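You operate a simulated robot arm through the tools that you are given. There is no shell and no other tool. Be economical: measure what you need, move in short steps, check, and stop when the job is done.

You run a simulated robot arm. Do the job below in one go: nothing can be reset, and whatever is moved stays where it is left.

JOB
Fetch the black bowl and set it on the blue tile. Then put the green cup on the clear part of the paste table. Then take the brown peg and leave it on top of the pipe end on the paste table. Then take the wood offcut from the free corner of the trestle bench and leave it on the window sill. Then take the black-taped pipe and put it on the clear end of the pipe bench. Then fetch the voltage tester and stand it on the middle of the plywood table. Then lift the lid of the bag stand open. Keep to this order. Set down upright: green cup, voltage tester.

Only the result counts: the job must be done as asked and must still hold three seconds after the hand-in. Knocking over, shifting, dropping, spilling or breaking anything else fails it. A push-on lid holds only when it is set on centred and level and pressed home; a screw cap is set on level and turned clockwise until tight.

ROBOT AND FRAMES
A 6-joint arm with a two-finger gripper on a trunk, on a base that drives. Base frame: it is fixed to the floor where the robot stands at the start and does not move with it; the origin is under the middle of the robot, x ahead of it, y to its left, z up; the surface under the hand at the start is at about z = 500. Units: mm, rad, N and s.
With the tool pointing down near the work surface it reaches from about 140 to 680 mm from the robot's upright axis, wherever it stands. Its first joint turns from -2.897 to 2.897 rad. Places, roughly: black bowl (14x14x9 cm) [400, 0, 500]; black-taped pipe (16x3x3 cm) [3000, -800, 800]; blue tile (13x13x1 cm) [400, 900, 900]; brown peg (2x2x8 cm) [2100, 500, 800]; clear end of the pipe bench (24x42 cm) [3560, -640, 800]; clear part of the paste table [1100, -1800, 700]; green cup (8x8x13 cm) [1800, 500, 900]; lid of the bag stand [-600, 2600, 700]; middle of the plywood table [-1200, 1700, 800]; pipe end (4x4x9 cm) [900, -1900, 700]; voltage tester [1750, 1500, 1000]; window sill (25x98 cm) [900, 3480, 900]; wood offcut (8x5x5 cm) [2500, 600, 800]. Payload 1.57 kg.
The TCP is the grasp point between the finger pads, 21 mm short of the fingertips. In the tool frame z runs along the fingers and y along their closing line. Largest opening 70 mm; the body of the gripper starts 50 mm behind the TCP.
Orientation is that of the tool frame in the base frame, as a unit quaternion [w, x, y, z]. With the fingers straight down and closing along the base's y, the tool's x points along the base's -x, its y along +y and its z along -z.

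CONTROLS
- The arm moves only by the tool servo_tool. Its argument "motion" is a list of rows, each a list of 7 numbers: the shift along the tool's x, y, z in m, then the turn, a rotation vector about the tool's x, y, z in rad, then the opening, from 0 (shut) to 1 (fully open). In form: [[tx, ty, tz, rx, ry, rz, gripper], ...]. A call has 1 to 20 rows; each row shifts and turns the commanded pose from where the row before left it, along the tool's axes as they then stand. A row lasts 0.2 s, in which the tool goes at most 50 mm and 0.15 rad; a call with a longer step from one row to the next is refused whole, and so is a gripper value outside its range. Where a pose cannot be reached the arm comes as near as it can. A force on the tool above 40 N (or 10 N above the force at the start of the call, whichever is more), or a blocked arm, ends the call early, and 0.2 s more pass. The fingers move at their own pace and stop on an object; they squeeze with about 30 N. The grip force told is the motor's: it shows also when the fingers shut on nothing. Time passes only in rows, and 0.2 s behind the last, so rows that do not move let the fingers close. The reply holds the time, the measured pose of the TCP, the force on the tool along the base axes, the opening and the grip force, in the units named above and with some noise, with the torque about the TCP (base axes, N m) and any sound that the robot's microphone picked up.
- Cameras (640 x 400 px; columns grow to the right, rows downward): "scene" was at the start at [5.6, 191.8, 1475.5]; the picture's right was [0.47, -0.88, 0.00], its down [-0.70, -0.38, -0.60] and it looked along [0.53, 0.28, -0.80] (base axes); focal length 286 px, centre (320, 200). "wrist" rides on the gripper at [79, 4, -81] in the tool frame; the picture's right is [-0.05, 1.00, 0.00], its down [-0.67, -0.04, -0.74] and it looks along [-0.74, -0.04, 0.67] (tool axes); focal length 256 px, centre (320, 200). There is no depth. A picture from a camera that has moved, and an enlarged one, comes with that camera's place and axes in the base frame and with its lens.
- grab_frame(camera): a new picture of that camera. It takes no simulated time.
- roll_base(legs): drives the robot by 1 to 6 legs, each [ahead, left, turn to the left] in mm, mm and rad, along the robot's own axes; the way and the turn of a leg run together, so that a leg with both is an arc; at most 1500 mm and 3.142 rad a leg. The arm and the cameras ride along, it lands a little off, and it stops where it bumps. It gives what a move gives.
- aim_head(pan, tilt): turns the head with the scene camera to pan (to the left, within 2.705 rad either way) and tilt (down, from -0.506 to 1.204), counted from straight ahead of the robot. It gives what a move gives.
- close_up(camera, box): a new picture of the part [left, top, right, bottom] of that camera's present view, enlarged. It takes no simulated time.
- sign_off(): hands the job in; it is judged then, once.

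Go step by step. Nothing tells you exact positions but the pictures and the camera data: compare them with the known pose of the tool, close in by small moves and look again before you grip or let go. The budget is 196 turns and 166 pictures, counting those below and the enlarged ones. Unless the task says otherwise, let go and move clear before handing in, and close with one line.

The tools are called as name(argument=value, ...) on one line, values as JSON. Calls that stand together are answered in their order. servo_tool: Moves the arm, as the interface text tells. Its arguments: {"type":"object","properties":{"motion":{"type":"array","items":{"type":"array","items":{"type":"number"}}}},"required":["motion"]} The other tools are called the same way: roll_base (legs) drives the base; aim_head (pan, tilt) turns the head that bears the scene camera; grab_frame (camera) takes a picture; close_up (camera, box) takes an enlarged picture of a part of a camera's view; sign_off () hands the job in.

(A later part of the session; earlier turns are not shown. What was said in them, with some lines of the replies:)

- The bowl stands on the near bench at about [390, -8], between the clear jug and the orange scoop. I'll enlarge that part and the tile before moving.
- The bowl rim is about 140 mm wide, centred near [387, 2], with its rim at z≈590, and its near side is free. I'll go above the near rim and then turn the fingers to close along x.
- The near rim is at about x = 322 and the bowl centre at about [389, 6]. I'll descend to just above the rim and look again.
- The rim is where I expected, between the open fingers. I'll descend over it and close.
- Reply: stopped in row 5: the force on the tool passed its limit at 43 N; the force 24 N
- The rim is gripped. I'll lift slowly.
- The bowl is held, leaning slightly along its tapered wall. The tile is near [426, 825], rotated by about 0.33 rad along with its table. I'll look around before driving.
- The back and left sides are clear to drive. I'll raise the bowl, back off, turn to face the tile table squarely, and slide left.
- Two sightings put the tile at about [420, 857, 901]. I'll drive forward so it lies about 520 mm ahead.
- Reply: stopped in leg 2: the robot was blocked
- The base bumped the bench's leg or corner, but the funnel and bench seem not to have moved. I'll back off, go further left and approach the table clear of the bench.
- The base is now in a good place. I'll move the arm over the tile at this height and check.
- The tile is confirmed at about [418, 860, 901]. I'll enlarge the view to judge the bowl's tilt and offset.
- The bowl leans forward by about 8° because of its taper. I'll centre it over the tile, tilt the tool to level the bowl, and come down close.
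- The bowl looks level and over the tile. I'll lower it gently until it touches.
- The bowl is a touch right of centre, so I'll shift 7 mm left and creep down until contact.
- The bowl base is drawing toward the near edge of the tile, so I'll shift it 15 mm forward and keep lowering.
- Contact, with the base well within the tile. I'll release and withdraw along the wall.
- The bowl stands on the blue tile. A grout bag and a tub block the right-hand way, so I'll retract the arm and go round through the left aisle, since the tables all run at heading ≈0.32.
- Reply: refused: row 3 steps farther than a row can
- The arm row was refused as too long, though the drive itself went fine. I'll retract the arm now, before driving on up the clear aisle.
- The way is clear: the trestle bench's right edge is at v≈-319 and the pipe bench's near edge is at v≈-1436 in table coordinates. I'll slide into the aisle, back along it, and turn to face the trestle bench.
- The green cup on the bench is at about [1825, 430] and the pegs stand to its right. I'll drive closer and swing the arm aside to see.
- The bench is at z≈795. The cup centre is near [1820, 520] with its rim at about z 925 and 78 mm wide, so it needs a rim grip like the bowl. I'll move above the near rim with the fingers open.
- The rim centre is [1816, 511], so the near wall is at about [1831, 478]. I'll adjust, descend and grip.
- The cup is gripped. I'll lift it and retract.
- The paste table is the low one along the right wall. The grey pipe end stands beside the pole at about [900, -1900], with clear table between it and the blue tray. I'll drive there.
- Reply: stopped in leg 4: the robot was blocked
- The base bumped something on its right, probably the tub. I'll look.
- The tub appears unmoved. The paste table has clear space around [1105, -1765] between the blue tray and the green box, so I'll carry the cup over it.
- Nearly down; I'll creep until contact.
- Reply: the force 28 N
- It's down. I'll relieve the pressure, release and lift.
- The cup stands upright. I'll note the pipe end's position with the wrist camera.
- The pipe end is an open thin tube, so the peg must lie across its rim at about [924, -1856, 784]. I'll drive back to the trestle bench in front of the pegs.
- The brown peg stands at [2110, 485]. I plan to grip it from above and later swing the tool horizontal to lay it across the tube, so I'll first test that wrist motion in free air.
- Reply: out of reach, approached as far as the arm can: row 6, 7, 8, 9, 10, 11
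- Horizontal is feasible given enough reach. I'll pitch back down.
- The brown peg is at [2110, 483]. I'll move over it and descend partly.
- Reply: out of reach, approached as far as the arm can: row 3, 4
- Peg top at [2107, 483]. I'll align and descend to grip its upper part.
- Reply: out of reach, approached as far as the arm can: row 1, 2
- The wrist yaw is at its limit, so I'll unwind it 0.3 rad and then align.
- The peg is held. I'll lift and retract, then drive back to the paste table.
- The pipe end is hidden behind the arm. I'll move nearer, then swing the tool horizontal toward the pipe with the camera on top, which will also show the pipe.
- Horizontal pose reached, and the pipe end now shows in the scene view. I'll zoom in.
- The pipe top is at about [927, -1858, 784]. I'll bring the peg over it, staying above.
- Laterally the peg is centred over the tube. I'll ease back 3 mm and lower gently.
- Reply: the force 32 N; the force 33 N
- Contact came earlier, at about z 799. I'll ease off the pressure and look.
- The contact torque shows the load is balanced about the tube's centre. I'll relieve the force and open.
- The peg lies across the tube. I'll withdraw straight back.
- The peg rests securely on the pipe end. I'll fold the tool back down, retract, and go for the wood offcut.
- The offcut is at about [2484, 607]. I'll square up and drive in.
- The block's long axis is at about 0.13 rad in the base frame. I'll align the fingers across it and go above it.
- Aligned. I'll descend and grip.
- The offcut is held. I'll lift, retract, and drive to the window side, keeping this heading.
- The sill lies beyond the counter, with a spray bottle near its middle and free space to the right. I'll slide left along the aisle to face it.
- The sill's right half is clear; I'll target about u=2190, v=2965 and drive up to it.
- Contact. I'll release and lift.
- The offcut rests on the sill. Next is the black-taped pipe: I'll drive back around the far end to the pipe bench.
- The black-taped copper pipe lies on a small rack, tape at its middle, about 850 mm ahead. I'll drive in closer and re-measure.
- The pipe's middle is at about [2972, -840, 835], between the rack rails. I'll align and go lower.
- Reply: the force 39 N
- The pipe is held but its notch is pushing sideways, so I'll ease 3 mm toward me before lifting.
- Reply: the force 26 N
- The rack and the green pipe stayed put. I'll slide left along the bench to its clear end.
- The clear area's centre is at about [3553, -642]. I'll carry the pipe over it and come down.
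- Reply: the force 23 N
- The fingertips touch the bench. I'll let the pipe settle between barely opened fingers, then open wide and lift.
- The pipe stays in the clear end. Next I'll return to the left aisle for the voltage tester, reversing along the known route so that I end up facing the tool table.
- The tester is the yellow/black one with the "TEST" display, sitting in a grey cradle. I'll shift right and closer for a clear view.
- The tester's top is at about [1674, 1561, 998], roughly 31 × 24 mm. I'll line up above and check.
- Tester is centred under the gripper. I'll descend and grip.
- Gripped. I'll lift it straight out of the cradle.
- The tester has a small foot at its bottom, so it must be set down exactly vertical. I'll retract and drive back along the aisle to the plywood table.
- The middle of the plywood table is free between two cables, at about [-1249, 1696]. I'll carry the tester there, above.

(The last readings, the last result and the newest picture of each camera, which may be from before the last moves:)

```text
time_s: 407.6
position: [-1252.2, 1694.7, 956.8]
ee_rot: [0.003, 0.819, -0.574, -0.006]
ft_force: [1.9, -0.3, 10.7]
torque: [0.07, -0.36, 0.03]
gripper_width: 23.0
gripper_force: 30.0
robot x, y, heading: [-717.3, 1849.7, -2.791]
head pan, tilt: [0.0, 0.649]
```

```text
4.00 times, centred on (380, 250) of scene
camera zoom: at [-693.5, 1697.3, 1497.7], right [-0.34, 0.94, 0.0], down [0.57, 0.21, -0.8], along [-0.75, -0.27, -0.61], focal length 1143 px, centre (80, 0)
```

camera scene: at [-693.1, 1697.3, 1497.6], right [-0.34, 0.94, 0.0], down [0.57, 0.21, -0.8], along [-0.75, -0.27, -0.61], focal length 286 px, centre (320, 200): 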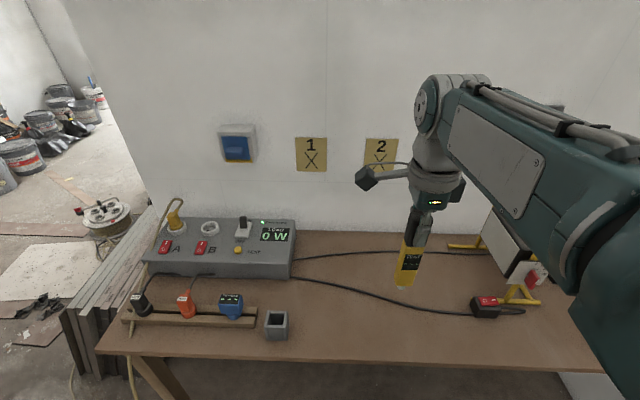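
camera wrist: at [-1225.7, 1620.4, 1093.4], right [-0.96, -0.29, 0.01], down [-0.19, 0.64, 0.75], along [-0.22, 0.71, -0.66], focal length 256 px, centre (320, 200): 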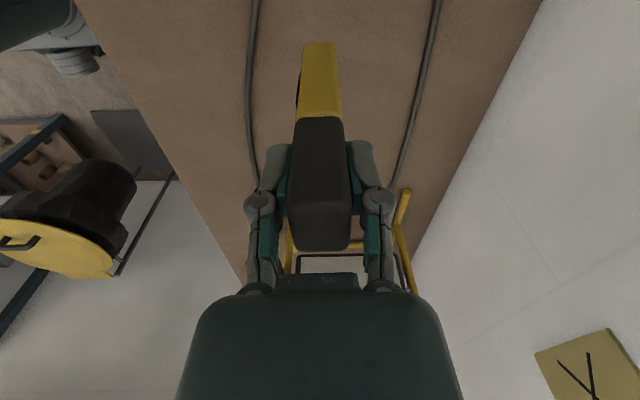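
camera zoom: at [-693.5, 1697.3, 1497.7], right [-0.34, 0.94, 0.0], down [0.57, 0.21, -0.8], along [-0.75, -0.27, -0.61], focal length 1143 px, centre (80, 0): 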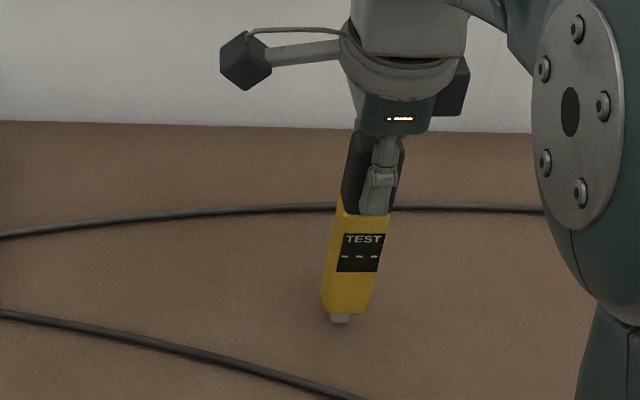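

The foot is on the table. I'll ease the pressure and open very gradually, keeping the fingers as guards, to see whether it stands by itself.

servo_tool(motion=[[0, 0, -0.001, 0, 0, 0, 0], [0, 0, 0, 0, 0, 0, 0], [0, 0, 0, 0, 0, 0, 0.335], [0, 0, 0, 0, 0, 0, 0.345], [0, 0, 0, 0, 0, 0, 0.355], [0, 0, 0, 0, 0, 0, 0.37], [0, 0, 0, 0, 0, 0, 0.4], [0, 0, 0, 0, 0, 0, 0.4], [0, 0, 0, 0, 0, 0, 0.4], [0, 0, 0, 0, 0, 0, 0.4]])

close_up(camera="wrist", box=[220, 20, 420, 280])

close_up(camera="scene", box=[330, 200, 430, 300])

```text
time_s: 409.8
position: [-1251.9, 1694.8, 958.0]
ee_rot: [0.002, 0.819, -0.574, -0.005]
ft_force: [-0.8, 0.4, -0.6]
torque: [-0.01, 0.0, 0.01]
gripper_width: 27.9
gripper_force: 0.0
robot x, y, heading: [-721.1, 1853.4, -2.793]
head pan, tilt: [0.0, 0.649]
```

```text
1.54 times, centred on (320, 150) of wrist
camera zoom: at [-1228.1, 1619.4, 1038.6], right [-0.96, -0.29, 0.01], down [-0.19, 0.64, 0.75], along [-0.22, 0.71, -0.66], focal length 394 px, centre (320, 277)
```

zoom: 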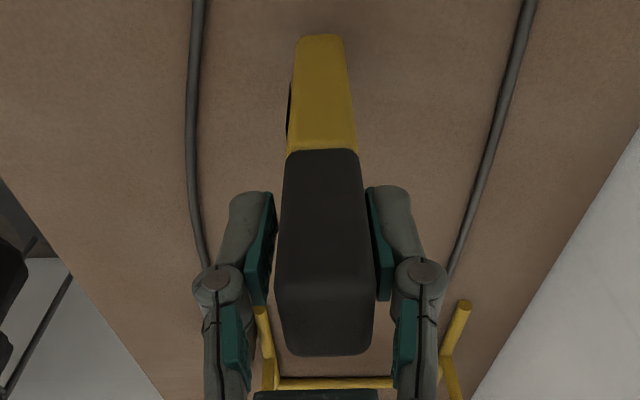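

```text
4.00 times, centred on (380, 250) of scene
camera zoom: at [-694.3, 1697.1, 1497.7], right [-0.34, 0.94, 0.0], down [0.57, 0.21, -0.8], along [-0.75, -0.27, -0.61], focal length 1143 px, centre (80, 0)
```

zoom: 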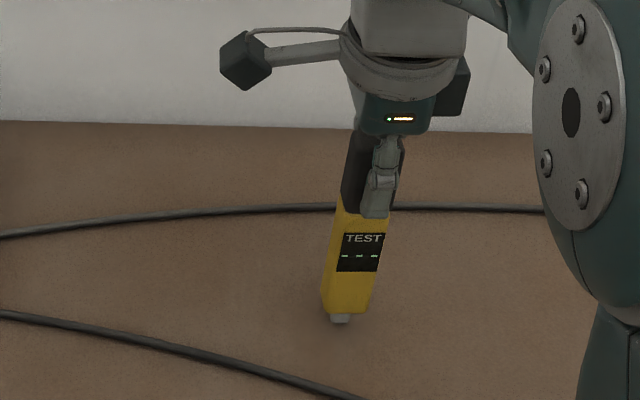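

It stands on its own between the fingers. I'll open fully and lift straight up.

servo_tool(motion=[[0, 0, 0, 0, 0, 0, 0.45], [0, 0, 0, 0, 0, 0, 0.55], [0, 0, 0, 0, 0, 0, 0.7], [0, 0, 0, 0, 0, 0, 0.9], [0, 0, 0, 0, 0, 0, 0.9], [0, 0, -0.02, 0, 0, 0, 0.9], [0, 0, -0.04, 0, 0, 0, 0.9], [0, 0, -0.045, 0, 0, 0, 0.9], [0, 0, -0.045, 0, 0, 0, 0.9], [0, 0, -0.045, 0, 0, 0, 0.9], [0, -0.045, 0, 0, 0, 0, 0.9], [0, -0.045, 0, 0, 0, 0, 0.9], [0, -0.045, 0, 0, 0, 0, 0.9], [0, -0.04, 0, 0, 0, 0, 0.9], [0, 0, 0, 0, 0, 0, 0.9]])

grab_frame(camera="scene")

```text
time_s: 413.0
position: [-1083.9, 1756.2, 1150.7]
ee_rot: [0.002, 0.819, -0.574, -0.006]
ft_force: [0.3, -0.6, -0.2]
torque: [0.0, 0.0, 0.03]
gripper_width: 62.7
gripper_force: 0.0
robot x, y, heading: [-721.6, 1851.0, -2.793]
head pan, tilt: [0.0, 0.649]
```

```text
33 pictures are left
camera scene: at [-693.0, 1697.5, 1497.7], right [-0.34, 0.94, 0.0], down [0.57, 0.21, -0.8], along [-0.75, -0.27, -0.61], focal length 286 px, centre (320, 200)
```

scene: 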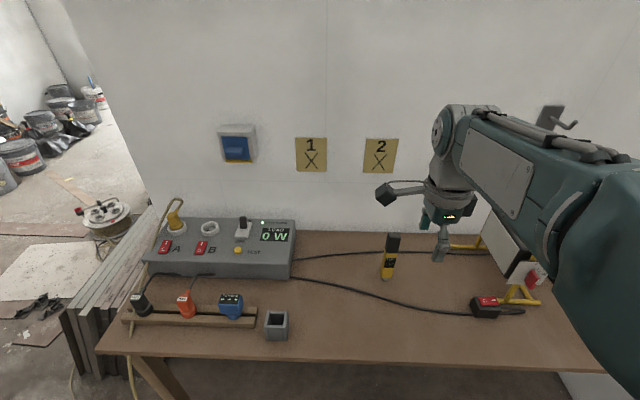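

The tester stands upright in the middle. Last is the bag stand lid; I'll look toward it.

aim_head(pan=-2.05, tilt=0.7)

grab_frame(camera="scene")

```text
time_s: 414.9
position: [-1083.9, 1755.0, 1151.4]
ee_rot: [0.003, 0.818, -0.575, -0.005]
ft_force: [-0.5, 0.9, 0.5]
torque: [-0.01, 0.02, 0.01]
gripper_width: 63.1
gripper_force: 0.0
robot x, y, heading: [-719.4, 1852.2, -2.791]
head pan, tilt: [-2.051, 0.7]
```

```text
32 pictures are left
camera scene: at [-600.7, 1811.5, 1493.5], right [0.99, -0.13, 0.0], down [-0.08, -0.64, -0.77], along [0.1, 0.76, -0.64], focal length 286 px, centre (320, 200)
```

scene: 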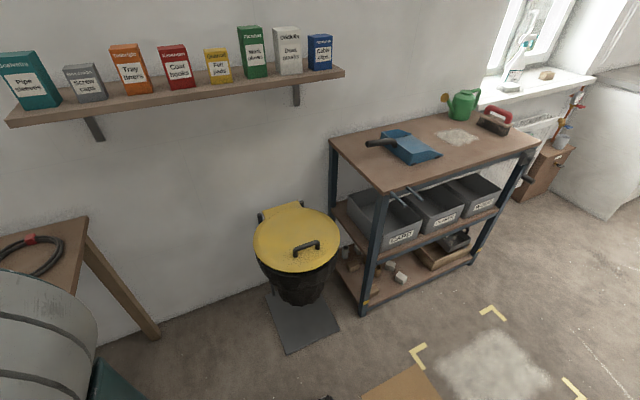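

The lid is hinged at the wall side, with a bar handle near the front at about [-575, 2458]. I'll back away from the table, turn, and take a close look.

roll_base(legs=[[-260, 0, 0], [0, 0, -1.602], [40, -60, 0]])

aim_head(pan=-0.15, tilt=0.85)

grab_frame(camera="scene")

grab_frame(camera="wrist")

```text
time_s: 421.4
position: [-520.3, 2361.1, 1152.0]
ee_rot: [0.008, -0.141, 0.99, 0.005]
ft_force: [-1.7, 0.7, 0.2]
torque: [0.02, -0.09, 0.01]
gripper_width: 62.8
gripper_force: 0.1
robot x, y, heading: [-430.1, 1994.4, 1.856]
head pan, tilt: [-2.051, 0.7]
```

```text
time_s: 423.3
position: [-500.5, 2365.5, 1150.3]
ee_rot: [0.0, -0.141, 0.99, 0.005]
ft_force: [1.4, 0.7, 0.8]
torque: [-0.02, 0.05, -0.01]
gripper_width: 63.0
gripper_force: 0.0
robot x, y, heading: [-430.6, 1995.9, 1.856]
head pan, tilt: [-0.15, 0.85]
```

```text
31 pictures are left
camera scene: at [-572.7, 1974.6, 1481.3], right [0.99, 0.13, 0.0], down [0.1, -0.75, -0.66], along [-0.09, 0.65, -0.75], focal length 286 px, centre (320, 200)
```

scene: 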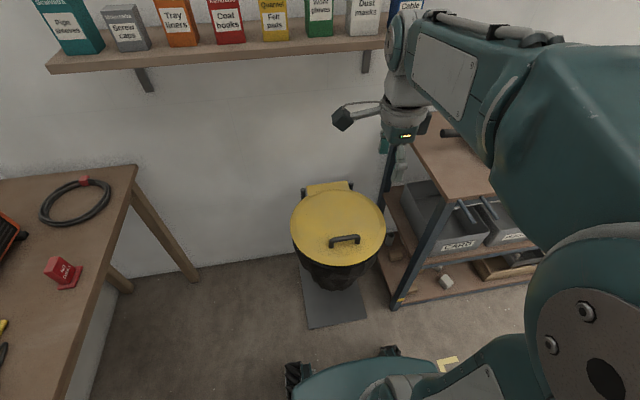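

```text
30 pictures are left
camera wrist: at [-578.4, 2348.0, 1231.6], right [-0.23, 0.97, 0.01], down [0.65, 0.15, 0.75], along [0.73, 0.17, -0.67], focal length 256 px, centre (320, 200)
```

wrist: 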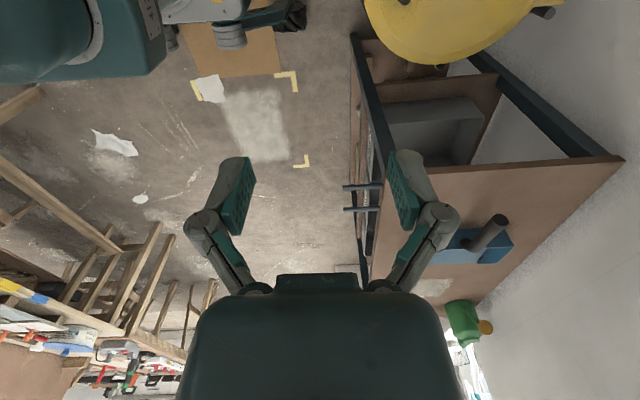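

close_up(camera="scene", box=[270, 170, 410, 300])

```text
3.08 times, centred on (340, 235) of scene
camera zoom: at [-572.7, 1974.6, 1481.3], right [0.99, 0.13, 0.0], down [0.1, -0.75, -0.66], along [-0.09, 0.65, -0.75], focal length 879 px, centre (258, 92)
```

zoom: 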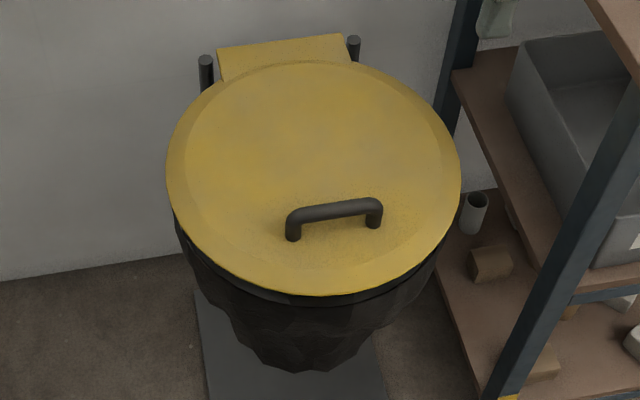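

servo_tool(motion=[[0, 0, 0.045, 0, 0, 0, 0.6], [0, 0, 0.045, 0, 0, 0, 0.6], [0, 0, 0.045, 0, 0, 0, 0.6], [0, 0, 0.045, 0, 0, 0, 0.6], [0, 0, 0.045, 0, 0, 0, 0.6], [0.02, 0.035, 0, 0, 0, 0, 0.6], [0.02, 0.035, 0, 0, 0, 0, 0.6], [0, 0, 0, 0, 0, 0, 0.6]])

grab_frame(camera="wrist")

grab_frame(camera="scene")

```text
time_s: 425.1
position: [-563.2, 2425.4, 924.6]
ee_rot: [0.001, -0.14, 0.99, 0.005]
ft_force: [0.5, -0.1, -1.2]
torque: [0.01, 0.01, 0.03]
gripper_width: 42.0
gripper_force: 0.1
robot x, y, heading: [-436.3, 1995.1, 1.85]
head pan, tilt: [-0.15, 0.85]
```

```text
28 pictures are left
camera wrist: at [-640.9, 2407.4, 1005.0], right [-0.23, 0.97, 0.01], down [0.65, 0.14, 0.75], along [0.73, 0.18, -0.66], focal length 256 px, centre (320, 200)
```

wrist: 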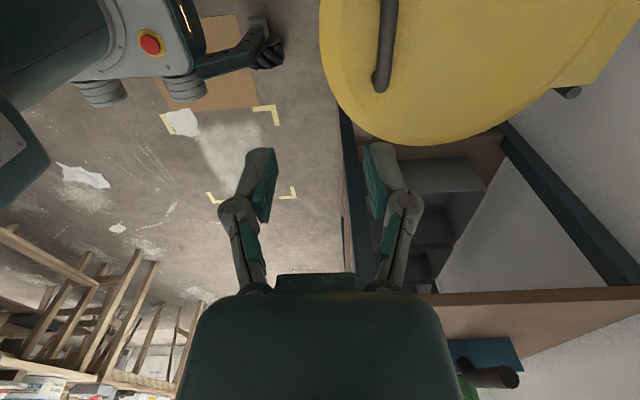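

```text
27 pictures are left
camera scene: at [-577.1, 1974.1, 1481.0], right [0.99, 0.13, 0.0], down [0.1, -0.75, -0.66], along [-0.09, 0.65, -0.75], focal length 286 px, centre (320, 200)
```

scene: 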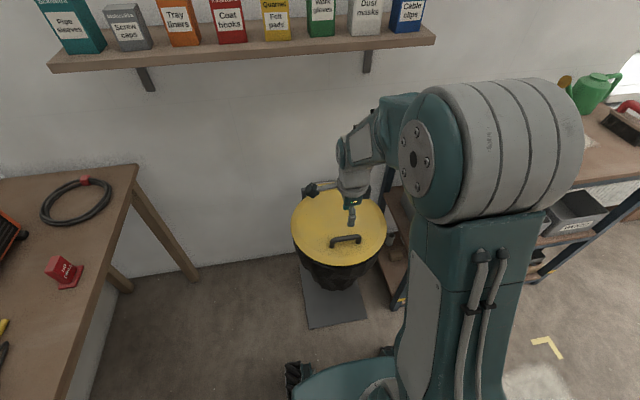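

The lid surface is nearer z≈680, with the bar around [-560, 2496, 705]. I'll move over the bar and lower part-way.

servo_tool(motion=[[-0.011, 0.033, 0, 0, 0, -0.02, 0.6], [-0.011, 0.033, 0, 0, 0, -0.02, 0.6], [0, 0, 0.04, 0, 0, 0, 0.6], [0, 0, 0.04, 0, 0, 0, 0.6], [0, 0, 0.03, 0, 0, 0, 0.6], [0, 0, 0, 0, 0, 0, 0.6]])

grab_frame(camera="wrist")

close_up(camera="scene", box=[270, 170, 410, 300])

```text
time_s: 426.5
position: [-560.6, 2493.5, 817.4]
ee_rot: [0.001, -0.161, 0.987, 0.005]
ft_force: [0.3, 0.5, -0.3]
torque: [0.0, -0.01, 0.0]
gripper_width: 41.7
gripper_force: 0.1
robot x, y, heading: [-434.3, 1995.8, 1.856]
head pan, tilt: [-0.15, 0.85]
```

```text
26 pictures are left
camera wrist: at [-637.0, 2472.9, 898.3], right [-0.27, 0.96, 0.01], down [0.64, 0.17, 0.75], along [0.72, 0.2, -0.66], focal length 256 px, centre (320, 200)
```

wrist: 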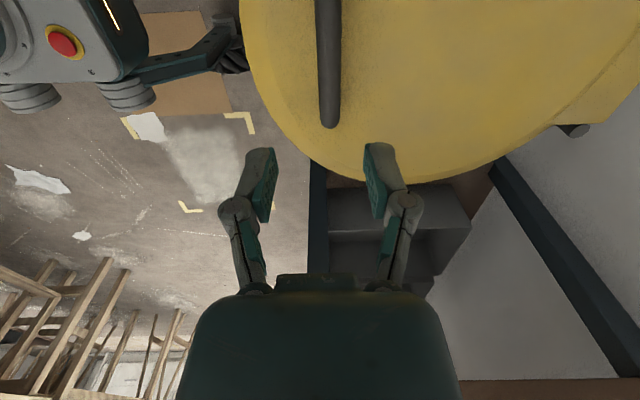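

```text
3.08 times, centred on (340, 235) of scene
camera zoom: at [-576.9, 1974.7, 1481.0], right [0.99, 0.13, 0.0], down [0.1, -0.75, -0.66], along [-0.09, 0.65, -0.75], focal length 879 px, centre (258, 92)
```

zoom: 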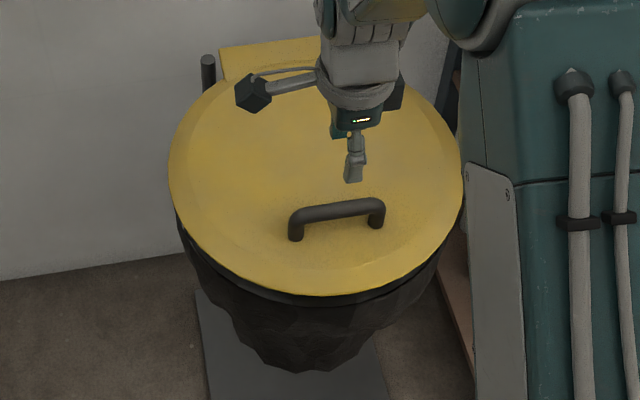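

servo_tool(motion=[[0, 0.0065, 0.03, 0, 0, 0, 0.6], [0, 0, 0.03, 0, 0, 0, 0.6], [0, 0, 0.02, 0, 0, 0, 0.6], [0, 0, 0, 0, 0, 0, 0.6]])

close_up(camera="wrist", box=[220, 0, 420, 280])

close_up(camera="scene", box=[300, 190, 400, 270])

```text
time_s: 427.5
position: [-562.7, 2500.0, 738.5]
ee_rot: [0.001, -0.16, 0.987, 0.005]
ft_force: [-0.7, -1.1, 0.1]
torque: [-0.01, 0.0, 0.03]
gripper_width: 42.0
gripper_force: 0.1
robot x, y, heading: [-431.2, 1992.9, 1.852]
head pan, tilt: [-0.15, 0.85]
```

```text
1.43 times, centred on (320, 140) of wrist
camera zoom: at [-639.1, 2479.8, 818.6], right [-0.27, 0.96, 0.01], down [0.64, 0.17, 0.75], along [0.72, 0.2, -0.66], focal length 366 px, centre (320, 286)
```

zoom: 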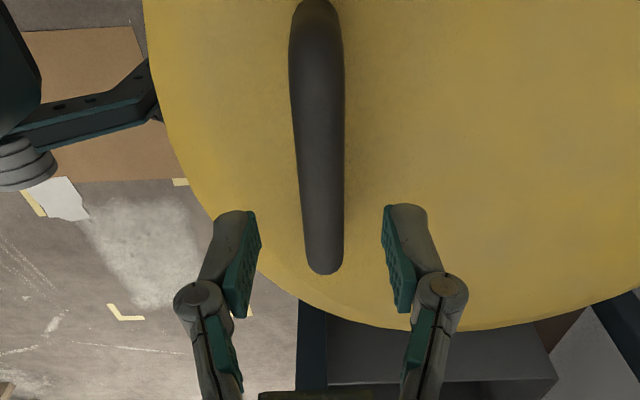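

```text
5.00 times, centred on (350, 230) of scene
camera zoom: at [-576.9, 1974.8, 1481.0], right [0.99, 0.13, 0.0], down [0.1, -0.75, -0.66], along [-0.09, 0.65, -0.75], focal length 1429 px, centre (170, 50)
```

zoom: 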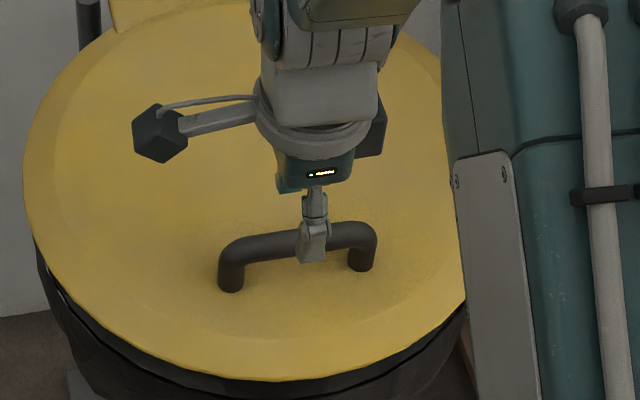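

The bar lies between the fingers. I'll lower and close on it.

servo_tool(motion=[[0, 0, 0.015, 0, 0, 0, 0.6], [0, 0, 0.01, 0, 0, 0, 0.6], [0, 0, 0.005, 0, 0, 0, 0.6], [0, 0, 0, 0, 0, 0, 0.6]])

servo_tool(motion=[[0, 0, 0, 0, 0, 0, 0.3], [0, 0, 0, 0, 0, 0, 0.1], [0, 0, 0, 0, 0, 0, 0.1], [0, 0, 0, 0, 0, 0, 0]])

close_up(camera="wrist", box=[220, 0, 420, 280])

```text
time_s: 428.5
position: [-562.1, 2501.3, 707.1]
ee_rot: [0.001, -0.161, 0.987, 0.003]
ft_force: [0.5, -0.1, 0.0]
torque: [0.0, -0.02, -0.01]
gripper_width: 42.0
gripper_force: 0.1
robot x, y, heading: [-434.1, 1995.1, 1.854]
head pan, tilt: [-0.15, 0.85]
```

```text
time_s: 429.5
position: [-563.0, 2501.7, 707.3]
ee_rot: [0.001, -0.161, 0.987, 0.005]
ft_force: [-2.6, 9.4, -1.6]
torque: [0.12, 0.08, -0.19]
gripper_width: 17.6
gripper_force: 31.8
robot x, y, heading: [-435.2, 1993.9, 1.85]
head pan, tilt: [-0.15, 0.85]
```

```text
1.43 times, centred on (320, 140) of wrist
camera zoom: at [-638.9, 2480.5, 788.4], right [-0.27, 0.96, 0.01], down [0.64, 0.17, 0.75], along [0.72, 0.2, -0.66], focal length 366 px, centre (320, 286)
```

zoom: 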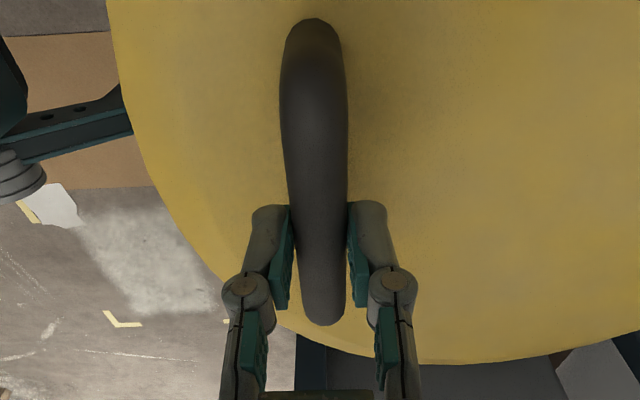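

Gripped on the 17 mm bar. I'll raise it along the hinge arc, the first 20° slowly, watching forces.

servo_tool(motion=[[0, 0.002, -0.0211, 0, 0, 0, 0], [0, 0.0039, -0.0207, 0, 0, 0, 0], [0, 0.0057, -0.0204, 0, 0, 0, 0], [0, 0.0074, -0.0198, 0, 0, 0, 0], [0, 0, 0, 0, 0, 0, 0]])

close_up(camera="scene", box=[260, 150, 420, 300])

```text
time_s: 430.1
position: [-564.4, 2510.5, 750.1]
ee_rot: [0.0, -0.161, 0.987, 0.015]
ft_force: [-4.2, 13.2, -3.7]
torque: [0.35, 0.26, -0.09]
gripper_width: 17.7
gripper_force: 31.9
robot x, y, heading: [-432.4, 1997.5, 1.846]
head pan, tilt: [-0.15, 0.85]
stopped in row 3: the force on the tool passed its limit at 48 N (the readings are from after the stop); the commanded pose is now the measured one
```

```text
2.67 times, centred on (340, 225) of scene
camera zoom: at [-577.3, 1976.5, 1481.0], right [0.99, 0.13, 0.0], down [0.1, -0.75, -0.66], along [-0.09, 0.65, -0.75], focal length 762 px, centre (267, 133)
```

zoom: 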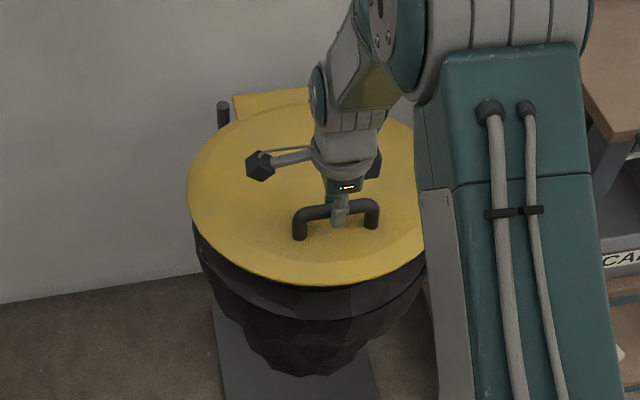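

The lid is rising; the stop was from moving too fast. I'll continue in finer steps with a slight shift toward the hinge.

servo_tool(motion=[[0, 0.004, -0.002, 0, 0, 0, 0], [0, 0.0026, -0.0104, 0, 0, 0, 0], [0, 0.003, -0.0103, 0, 0, 0, 0], [0, 0.0034, -0.0101, 0, 0, 0, 0], [0, 0.0038, -0.01, 0, 0, 0, 0], [0, 0.0042, -0.0099, 0, 0, 0, 0], [0, 0.0046, -0.0097, 0, 0, 0, 0], [0, 0.005, -0.0095, 0, 0, 0, 0], [0, 0, 0, 0, 0, 0, 0]])

```text
time_s: 431.6
position: [-571.9, 2532.2, 804.8]
ee_rot: [-0.001, -0.161, 0.987, 0.021]
ft_force: [-4.5, 23.1, -12.6]
torque: [0.32, 0.37, -0.03]
gripper_width: 17.3
gripper_force: 31.9
robot x, y, heading: [-433.1, 1995.6, 1.853]
head pan, tilt: [-0.15, 0.85]
stopped in row 7: the force on the tool passed its limit at 41 N (the readings are from after the stop); the commanded pose is now the measured one
```

servo_tool(motion=[[0, 0.004, 0, 0, 0, 0, 0], [0, 0.003, 0, 0, 0, 0, 0], [0, 0, 0, 0, 0, 0, 0]])

grab_frame(camera="scene")

```text
time_s: 432.4
position: [-573.2, 2531.6, 805.2]
ee_rot: [0.001, -0.16, 0.987, 0.013]
ft_force: [14.0, -26.5, 13.6]
torque: [-0.49, -0.51, -0.08]
gripper_width: 17.7
gripper_force: 31.9
robot x, y, heading: [-434.6, 1994.9, 1.853]
head pan, tilt: [-0.15, 0.85]
```

```text
20 pictures are left
camera scene: at [-575.2, 1973.2, 1481.2], right [0.99, 0.13, 0.0], down [0.1, -0.74, -0.66], along [-0.09, 0.65, -0.75], focal length 286 px, centre (320, 200)
```

scene: 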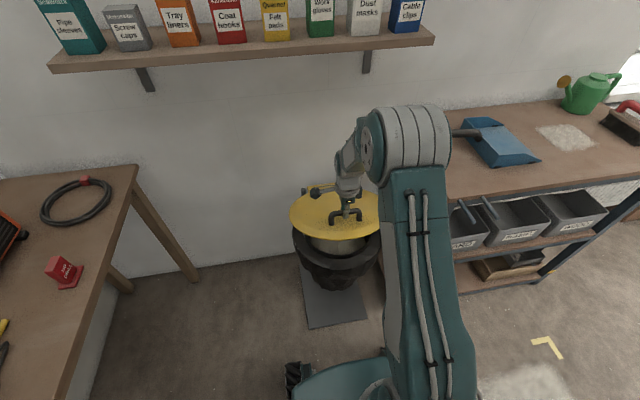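

The lid is about 21° open, and the data fit a hinge about 285 mm beyond and 55 mm below the bar. I'll continue along that refined arc in finer steps.

servo_tool(motion=[[0, -0.003, 0, 0, 0, 0, 0], [0, 0.0044, -0.0068, 0, 0, 0, 0], [0, 0.0045, -0.0067, 0, 0, 0, 0], [0, 0.0047, -0.0066, 0, 0, 0, 0], [0, 0.0049, -0.0064, 0, 0, 0, 0], [0, 0.0051, -0.0063, 0, 0, 0, 0], [0, 0.0053, -0.0062, 0, 0, 0, 0], [0, 0.0054, -0.006, 0, 0, 0, 0], [0, 0.0056, -0.0059, 0, 0, 0, 0], [0, 0.0058, -0.0057, 0, 0, 0, 0], [0, 0, 0, 0, 0, 0, 0]])

```text
time_s: 434.8
position: [-587.0, 2574.1, 864.2]
ee_rot: [0.0, -0.161, 0.987, 0.018]
ft_force: [14.3, -12.8, 13.5]
torque: [-0.17, -0.26, 0.0]
gripper_width: 17.2
gripper_force: 31.8
robot x, y, heading: [-433.7, 1992.8, 1.847]
head pan, tilt: [-0.15, 0.85]
```

servo_tool(motion=[[0, -0.001, -0.001, 0, 0, 0, 0], [0, 0.0054, -0.006, 0, 0, 0, 0], [0, 0.0055, -0.0059, 0, 0, 0, 0], [0, 0.0056, -0.0058, 0, 0, 0, 0], [0, 0.0057, -0.0056, 0, 0, 0, 0], [0, 0.0059, -0.0055, 0, 0, 0, 0], [0, 0.006, -0.0053, 0, 0, 0, 0], [0, 0.0062, -0.0052, 0, 0, 0, 0], [0, 0.0063, -0.005, 0, 0, 0, 0], [0, 0.0064, -0.0049, 0, 0, 0, 0], [0, 0.0066, -0.0047, 0, 0, 0, 0], [0, 0, 0, 0, 0, 0, 0]])

grab_frame(camera="scene")

```text
time_s: 436.2
position: [-594.0, 2598.5, 890.2]
ee_rot: [0.001, -0.16, 0.987, 0.016]
ft_force: [-1.4, 25.3, -33.3]
torque: [0.26, 0.03, 0.02]
gripper_width: 17.7
gripper_force: 32.1
robot x, y, heading: [-430.8, 1995.6, 1.851]
head pan, tilt: [-0.15, 0.85]
stopped in row 7: the force on the tool passed its limit at 40 N (the readings are from after the stop); the commanded pose is now the measured one
```

```text
19 pictures are left
camera scene: at [-577.8, 1981.1, 1480.9], right [0.99, 0.13, 0.0], down [0.1, -0.75, -0.66], along [-0.09, 0.65, -0.75], focal length 286 px, centre (320, 200)
```

scene: 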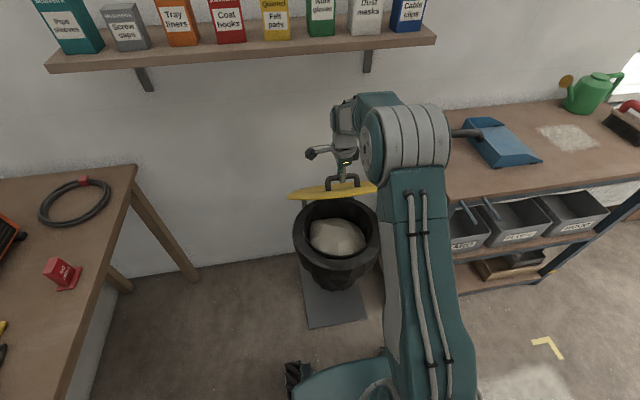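

The lid is now edge-on to the camera, about 44° open. I'll ease toward the hinge to relieve the pull and read the residual force.

servo_tool(motion=[[0, 0.0025, 0.003, 0, 0, 0, 0], [0, 0, 0, 0, 0, 0, 0], [0, 0, 0, 0, 0, 0, 0]])

```text
time_s: 437.0
position: [-595.6, 2599.2, 892.0]
ee_rot: [0.001, -0.16, 0.987, 0.017]
ft_force: [4.0, 9.0, -10.4]
torque: [0.14, -0.46, 0.08]
gripper_width: 17.4
gripper_force: 32.0
robot x, y, heading: [-429.9, 1995.5, 1.849]
head pan, tilt: [-0.15, 0.85]
```

servo_tool(motion=[[0, 0.001, 0.001, 0, 0, 0, 0], [0, 0.0066, -0.0044, 0, 0, 0, 0], [0, 0.0068, -0.0042, 0, 0, 0, 0], [0, 0.0069, -0.004, 0, 0, 0, 0], [0, 0.007, -0.0038, 0, 0, 0, 0], [0, 0.0071, -0.0036, 0, 0, 0, 0], [0, 0.0072, -0.0034, 0, 0, 0, 0], [0, 0.0073, -0.0031, 0, 0, 0, 0], [0, 0, 0, 0, 0, 0, 0]])

```text
time_s: 439.0
position: [-611.5, 2646.3, 919.8]
ee_rot: [0.0, -0.161, 0.987, 0.019]
ft_force: [10.8, -13.1, 27.0]
torque: [-0.2, -0.15, 0.11]
gripper_width: 17.5
gripper_force: 31.8
robot x, y, heading: [-433.0, 1999.3, 1.847]
head pan, tilt: [-0.15, 0.85]
```

servo_tool(motion=[[0, -0.001, -0.003, 0, 0, 0, 0], [0, 0.0072, -0.0036, 0, 0, 0, 0], [0, 0.0073, -0.0034, 0, 0, 0, 0], [0, 0.0074, -0.0032, 0, 0, 0, 0], [0, 0.0075, -0.003, 0, 0, 0, 0], [0, 0, 0, 0, 0, 0, 0]])

grab_frame(camera="scene")

```text
time_s: 440.4
position: [-620.9, 2673.1, 932.5]
ee_rot: [-0.001, -0.161, 0.987, 0.016]
ft_force: [2.7, 8.1, -20.4]
torque: [-0.05, 0.11, 0.11]
gripper_width: 17.6
gripper_force: 31.6
robot x, y, heading: [-430.6, 1994.9, 1.851]
head pan, tilt: [-0.15, 0.85]
```

```text
18 pictures are left
camera scene: at [-576.8, 1979.4, 1481.1], right [0.99, 0.13, 0.0], down [0.1, -0.75, -0.66], along [-0.09, 0.65, -0.75], focal length 286 px, centre (320, 200)
```

scene: 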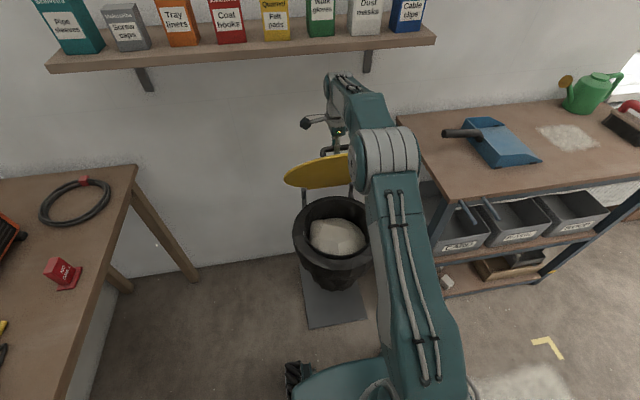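

The lid is about 60° open. I'll loosen the fingers slightly, still around the bar, to see whether the lid holds by itself.

servo_tool(motion=[[0, 0, 0, 0, 0, 0, 0.3], [0, 0, 0, 0, 0, 0, 0.38], [0, 0, 0, 0, 0, 0, 0.38], [0, 0, 0, 0, 0, 0, 0.38], [0, 0, 0, 0, 0, 0, 0.38]])

close_up(camera="scene", box=[260, 60, 400, 280])

close_up(camera="wrist", box=[160, 0, 480, 280])

```text
time_s: 441.6
position: [-620.1, 2674.3, 935.9]
ee_rot: [0.001, -0.16, 0.987, 0.017]
ft_force: [0.2, 0.2, 0.4]
torque: [0.01, 0.01, 0.0]
gripper_width: 26.5
gripper_force: 0.1
robot x, y, heading: [-432.2, 1997.3, 1.847]
head pan, tilt: [-0.15, 0.85]
```

```text
1.82 times, centred on (330, 170) of scene
camera zoom: at [-577.3, 1976.8, 1481.0], right [0.99, 0.13, 0.0], down [0.1, -0.75, -0.66], along [-0.09, 0.65, -0.75], focal length 520 px, centre (302, 254)
```

zoom: 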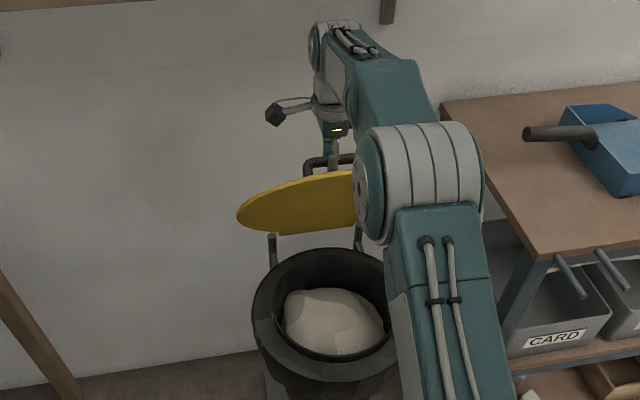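

```text
1.43 times, centred on (320, 140) of wrist
camera zoom: at [-696.4, 2650.1, 1015.9], right [-0.27, 0.96, 0.03], down [0.65, 0.15, 0.75], along [0.71, 0.22, -0.66], focal length 366 px, centre (320, 286)
```

zoom: 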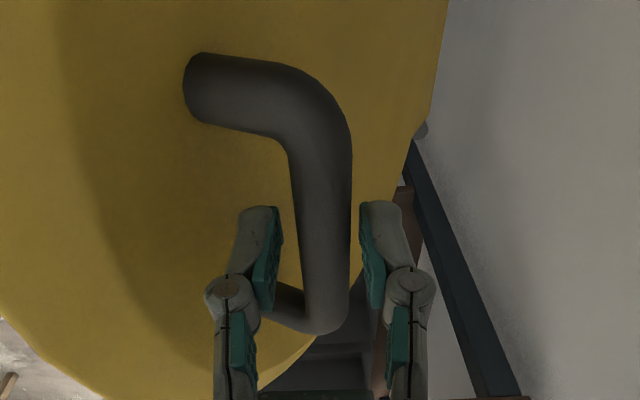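

The hinge has friction: the lid stays by itself at about 60°. I'll withdraw the fingers upward carefully, since the shelf is above, then push the lid further from its underside.

servo_tool(motion=[[0, 0, -0.01, 0, 0, 0, 0.4], [0, 0, -0.01, 0, 0, 0, 0.4], [0, 0, -0.01, 0, 0, 0, 0.4], [0, 0, -0.008, 0, 0, 0, 0.4], [0, 0, 0, 0, 0, 0, 0.4]])

close_up(camera="wrist", box=[160, 0, 480, 280])

close_up(camera="scene", box=[260, 20, 400, 240])

```text
time_s: 442.8
position: [-619.5, 2672.4, 973.0]
ee_rot: [0.0, -0.16, 0.987, 0.018]
ft_force: [0.3, 0.0, -0.6]
torque: [0.01, 0.01, -0.02]
gripper_width: 27.9
gripper_force: 0.1
robot x, y, heading: [-431.3, 1996.4, 1.848]
head pan, tilt: [-0.15, 0.85]
```

```text
1.43 times, centred on (320, 140) of wrist
camera zoom: at [-696.2, 2648.7, 1053.8], right [-0.27, 0.96, 0.03], down [0.65, 0.15, 0.75], along [0.71, 0.22, -0.66], focal length 366 px, centre (320, 286)
```

zoom: 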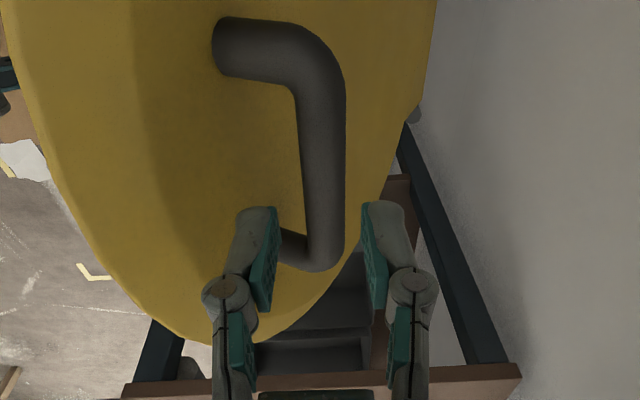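

```text
1.82 times, centred on (330, 130) of scene
camera zoom: at [-577.4, 1976.9, 1481.0], right [0.99, 0.13, 0.0], down [0.1, -0.75, -0.66], along [-0.09, 0.65, -0.75], focal length 520 px, centre (302, 327)
```

zoom: 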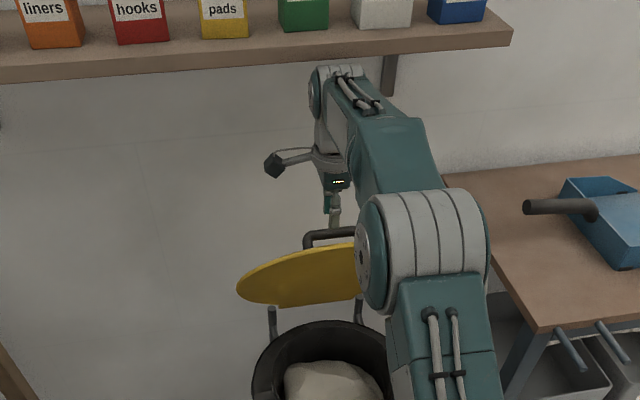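

The fingers are above the bar. I'll tilt the gripper back toward the robot so the wrist swings away from the shelf, then withdraw over the rim.

servo_tool(motion=[[0, 0, 0, -0.13, 0, 0, 0.4], [0, 0, 0, -0.13, 0, 0, 0.4], [0, 0, 0, -0.13, 0, 0, 0.4], [0, 0, 0, -0.13, 0, 0, 0.4], [0, 0, -0.02, 0, 0, 0, 0.4], [0, 0, -0.03, 0, 0, 0, 0.4], [0, 0, -0.04, 0, 0, 0, 0.4], [0, 0, 0, 0, 0, 0, 0.4]])

grab_frame(camera="scene")

```text
time_s: 444.6
position: [-605.1, 2627.1, 1048.7]
ee_rot: [-0.041, -0.156, 0.949, 0.27]
ft_force: [0.7, 0.6, -1.2]
torque: [-0.02, 0.01, 0.0]
gripper_width: 27.9
gripper_force: 0.0
robot x, y, heading: [-430.3, 1997.5, 1.855]
head pan, tilt: [-0.15, 0.85]
```

```text
13 pictures are left
camera scene: at [-577.1, 1976.1, 1481.1], right [0.99, 0.13, 0.0], down [0.1, -0.75, -0.66], along [-0.09, 0.65, -0.75], focal length 286 px, centre (320, 200)
```

scene: 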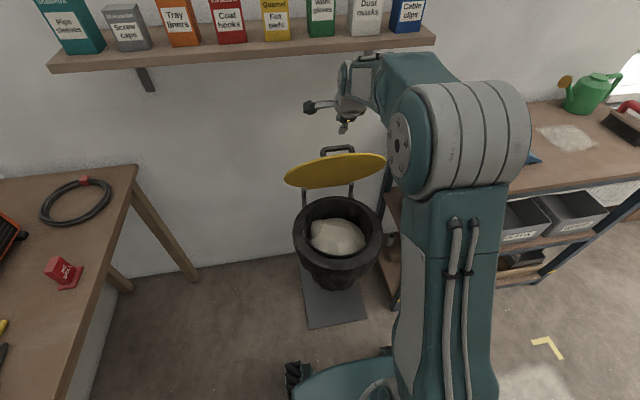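

The lid stays open at about 60° on its own. To open it well, I'll bring the closed fingers in front of its underside and push it further back.

servo_tool(motion=[[0, -0.038, -0.022, 0, 0, 0, 0.2], [0, -0.038, -0.022, 0, 0, 0, 0], [0, -0.038, -0.022, 0, 0, 0, 0], [0, -0.024, 0.04, 0, 0, 0, 0], [0, -0.02, 0.035, 0, 0, 0, 0], [0, 0, 0, -0.13, 0, 0, 0], [0, 0, 0, -0.13, 0, 0, 0], [0, 0, 0, -0.13, 0, 0, 0], [0, 0, 0, -0.13, 0, 0, 0], [0, 0, 0, 0, 0, 0, 0]])

grab_frame(camera="scene")

```text
time_s: 446.8
position: [-564.8, 2503.3, 959.0]
ee_rot: [-0.08, -0.139, 0.848, 0.505]
ft_force: [0.8, -1.0, 0.1]
torque: [0.01, -0.03, -0.01]
gripper_width: 0.2
gripper_force: 28.3
out of reach, approached as far as the arm can: row 7, 8
robot x, y, heading: [-431.1, 1997.5, 1.852]
head pan, tilt: [-0.15, 0.85]
```

```text
12 pictures are left
camera scene: at [-576.9, 1975.6, 1481.1], right [0.99, 0.13, 0.0], down [0.1, -0.75, -0.66], along [-0.09, 0.65, -0.75], focal length 286 px, centre (320, 200)
```

scene: 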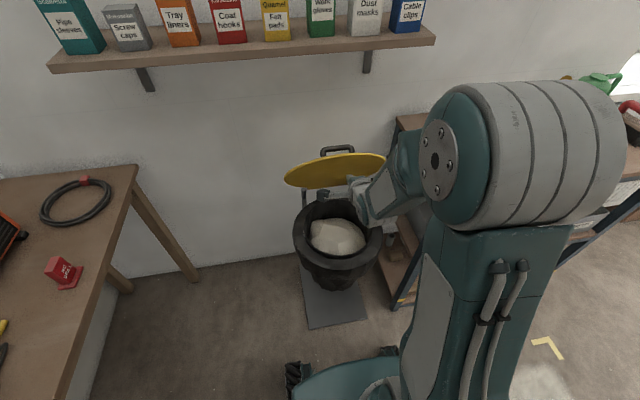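

servo_tool(motion=[[0, 0.0086, 0.0158, 0, 0, 0, 0], [0, 0.0086, 0.0158, 0, 0, 0, 0], [0, 0.0086, 0.0158, 0, 0, 0, 0], [0, 0.0057, 0.0105, 0, 0, 0, 0], [0, 0.0057, 0.0105, 0, 0, 0, 0], [0, 0.0048, 0.0088, 0, 0, 0, 0], [0, 0.0048, 0.0088, 0, 0, 0, 0], [0, 0.0048, 0.0088, 0, 0, 0, 0], [0, 0.0048, 0.0088, 0, 0, 0, 0], [0, 0.0048, 0.0088, 0, 0, 0, 0], [0, 0.0048, 0.0088, 0, 0, 0, 0], [0, 0, 0, 0, 0, 0, 0]])

grab_frame(camera="scene")

```text
time_s: 449.4
position: [-609.1, 2634.0, 957.9]
ee_rot: [-0.08, -0.139, 0.847, 0.506]
ft_force: [0.2, 0.0, 0.0]
torque: [-0.01, -0.01, -0.01]
gripper_width: 0.1
gripper_force: 28.2
robot x, y, heading: [-437.3, 1999.5, 1.853]
head pan, tilt: [-0.15, 0.85]
```

```text
11 pictures are left
camera scene: at [-577.1, 1976.2, 1481.1], right [0.99, 0.13, 0.0], down [0.1, -0.75, -0.66], along [-0.09, 0.65, -0.75], focal length 286 px, centre (320, 200)
```

scene: 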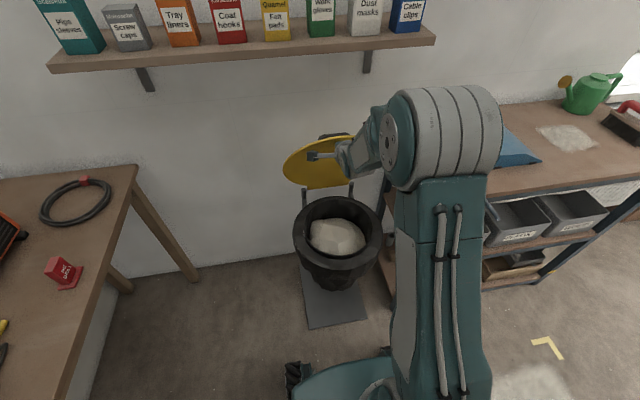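

Pushing works: the lid is opening further. I'll continue.

servo_tool(motion=[[0, 0.0048, 0.0088, 0, 0, 0, 0], [0, 0.0048, 0.0088, 0, 0, 0, 0], [0, 0.0048, 0.0088, 0, 0, 0, 0], [0, 0.0048, 0.0088, 0, 0, 0, 0], [0, 0.0048, 0.0088, 0, 0, 0, 0], [0, 0.0048, 0.0088, 0, 0, 0, 0], [0, 0.0048, 0.0088, 0, 0, 0, 0], [0, 0, 0, 0, 0, 0, 0]])

grab_frame(camera="scene")

```text
time_s: 451.2
position: [-631.1, 2702.4, 960.3]
ee_rot: [-0.079, -0.14, 0.848, 0.505]
ft_force: [0.9, -0.6, 0.4]
torque: [-0.01, 0.03, -0.01]
gripper_width: 0.0
gripper_force: 28.3
robot x, y, heading: [-436.3, 2000.8, 1.857]
head pan, tilt: [-0.15, 0.85]
```

```text
10 pictures are left
camera scene: at [-577.2, 1976.4, 1481.0], right [0.99, 0.13, 0.0], down [0.1, -0.75, -0.66], along [-0.09, 0.65, -0.75], focal length 286 px, centre (320, 200)
```

scene: 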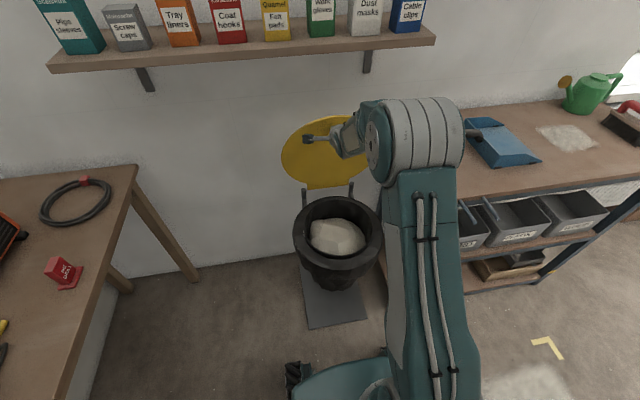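

servo_tool(motion=[[0, 0.0048, 0.0088, 0, 0, 0, 0], [0, 0.0048, 0.0088, 0, 0, 0, 0], [0, 0.0038, 0.007, 0, 0, 0, 0], [0, 0, 0, 0, 0, 0, 0]])

```text
time_s: 452.2
position: [-638.4, 2727.8, 958.9]
ee_rot: [-0.08, -0.14, 0.848, 0.505]
ft_force: [-0.5, 0.7, 0.4]
torque: [0.03, 0.01, 0.01]
gripper_width: 0.0
gripper_force: 29.0
robot x, y, heading: [-434.2, 1998.8, 1.85]
head pan, tilt: [-0.15, 0.85]
```

The lid is about vertical now. I'll back the arm away and check that it stays.

servo_tool(motion=[[0, -0.0095, -0.0176, 0, 0, 0, 0], [0, -0.019, -0.035, 0, 0, 0, 0], [0, -0.019, -0.035, 0, 0, 0, 0], [0, -0.019, -0.035, 0, 0, 0, 0], [0, -0.019, -0.035, 0, 0, 0, 0], [0, -0.019, -0.035, 0, 0, 0, 0], [0, 0, 0, 0, 0, 0, 0], [0, 0, 0, 0, 0, 0, 0]])

roll_base(legs=[[-250, 0, 0]])

aim_head(pan=-0.1, tilt=0.6)

grab_frame(camera="scene")

```text
time_s: 454.0
position: [-569.4, 2520.4, 958.1]
ee_rot: [-0.081, -0.139, 0.848, 0.505]
ft_force: [0.3, -0.3, 0.0]
torque: [0.03, -0.01, -0.01]
gripper_width: 0.0
gripper_force: 28.1
robot x, y, heading: [-434.3, 1991.2, 1.848]
head pan, tilt: [-0.15, 0.85]
```

```text
time_s: 455.9
position: [-498.3, 2278.0, 958.6]
ee_rot: [-0.079, -0.138, 0.848, 0.506]
ft_force: [0.4, 0.4, 0.4]
torque: [-0.01, -0.03, -0.03]
gripper_width: 0.0
gripper_force: 28.2
robot x, y, heading: [-362.3, 1754.9, 1.849]
head pan, tilt: [-0.15, 0.85]
```

```text
time_s: 456.6
position: [-499.0, 2279.0, 959.0]
ee_rot: [-0.079, -0.138, 0.848, 0.505]
ft_force: [0.3, 0.5, 0.3]
torque: [0.01, 0.0, -0.01]
gripper_width: 0.0
gripper_force: 28.4
robot x, y, heading: [-365.9, 1756.2, 1.851]
head pan, tilt: [-0.099, 0.6]
```

```text
9 pictures are left
camera scene: at [-513.0, 1743.3, 1501.9], right [0.98, 0.18, 0.0], down [0.1, -0.56, -0.82], along [-0.15, 0.81, -0.57], focal length 286 px, centre (320, 200)
```

scene: 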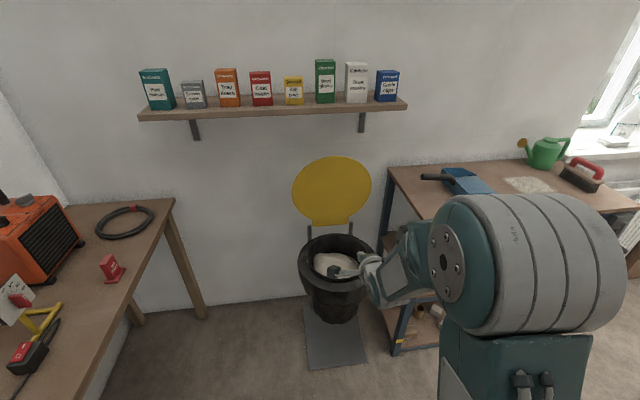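

The lid stands open by itself. I'll do a quick check on the tester and the bowl before handing in.

aim_head(pan=1.36, tilt=0.6)

grab_frame(camera="scene")

aim_head(pan=-2.5, tilt=0.5)

grab_frame(camera="scene")

```text
time_s: 458.2
position: [-497.4, 2278.0, 960.2]
ee_rot: [-0.079, -0.139, 0.848, 0.505]
ft_force: [0.4, -0.5, 0.1]
torque: [0.0, 0.0, -0.01]
gripper_width: 0.1
gripper_force: 28.6
robot x, y, heading: [-363.8, 1756.5, 1.85]
head pan, tilt: [1.36, 0.6]
```

```text
8 pictures are left
camera scene: at [-585.5, 1650.4, 1501.9], right [-0.07, 1.0, 0.0], down [0.56, 0.04, -0.82], along [-0.82, -0.06, -0.57], focal length 286 px, centre (320, 200)
```

scene: 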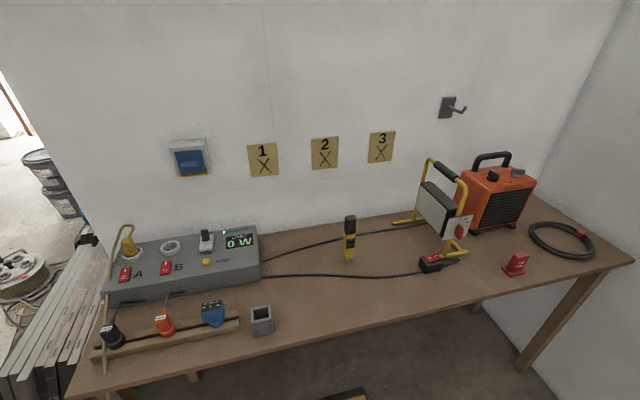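

```text
time_s: 461.4
position: [-497.7, 2278.0, 958.8]
ee_rot: [-0.079, -0.138, 0.849, 0.505]
ft_force: [0.2, -0.6, -0.3]
torque: [-0.03, -0.02, 0.02]
gripper_width: 0.0
gripper_force: 28.3
robot x, y, heading: [-362.1, 1756.9, 1.847]
head pan, tilt: [-2.499, 0.499]
```

```text
7 pictures are left
camera scene: at [-424.8, 1601.4, 1511.2], right [-0.6, -0.8, 0.0], down [-0.38, 0.29, -0.88], along [0.7, -0.53, -0.48], focal length 286 px, centre (320, 200)
```

scene: 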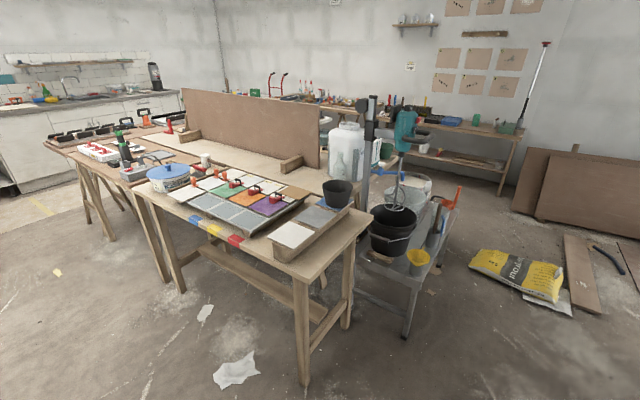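

The tester stands upright in the middle of the plywood table, the bowl sits on the blue tile and the lid is open. I'm handing in.

sign_off()

```text
The job is handed in.
```

All seven steps were done in the order you gave, and the job is handed in. The bowl, tester and lid were checked again just before hand-in; the other four were last seen in place right after each was set down.
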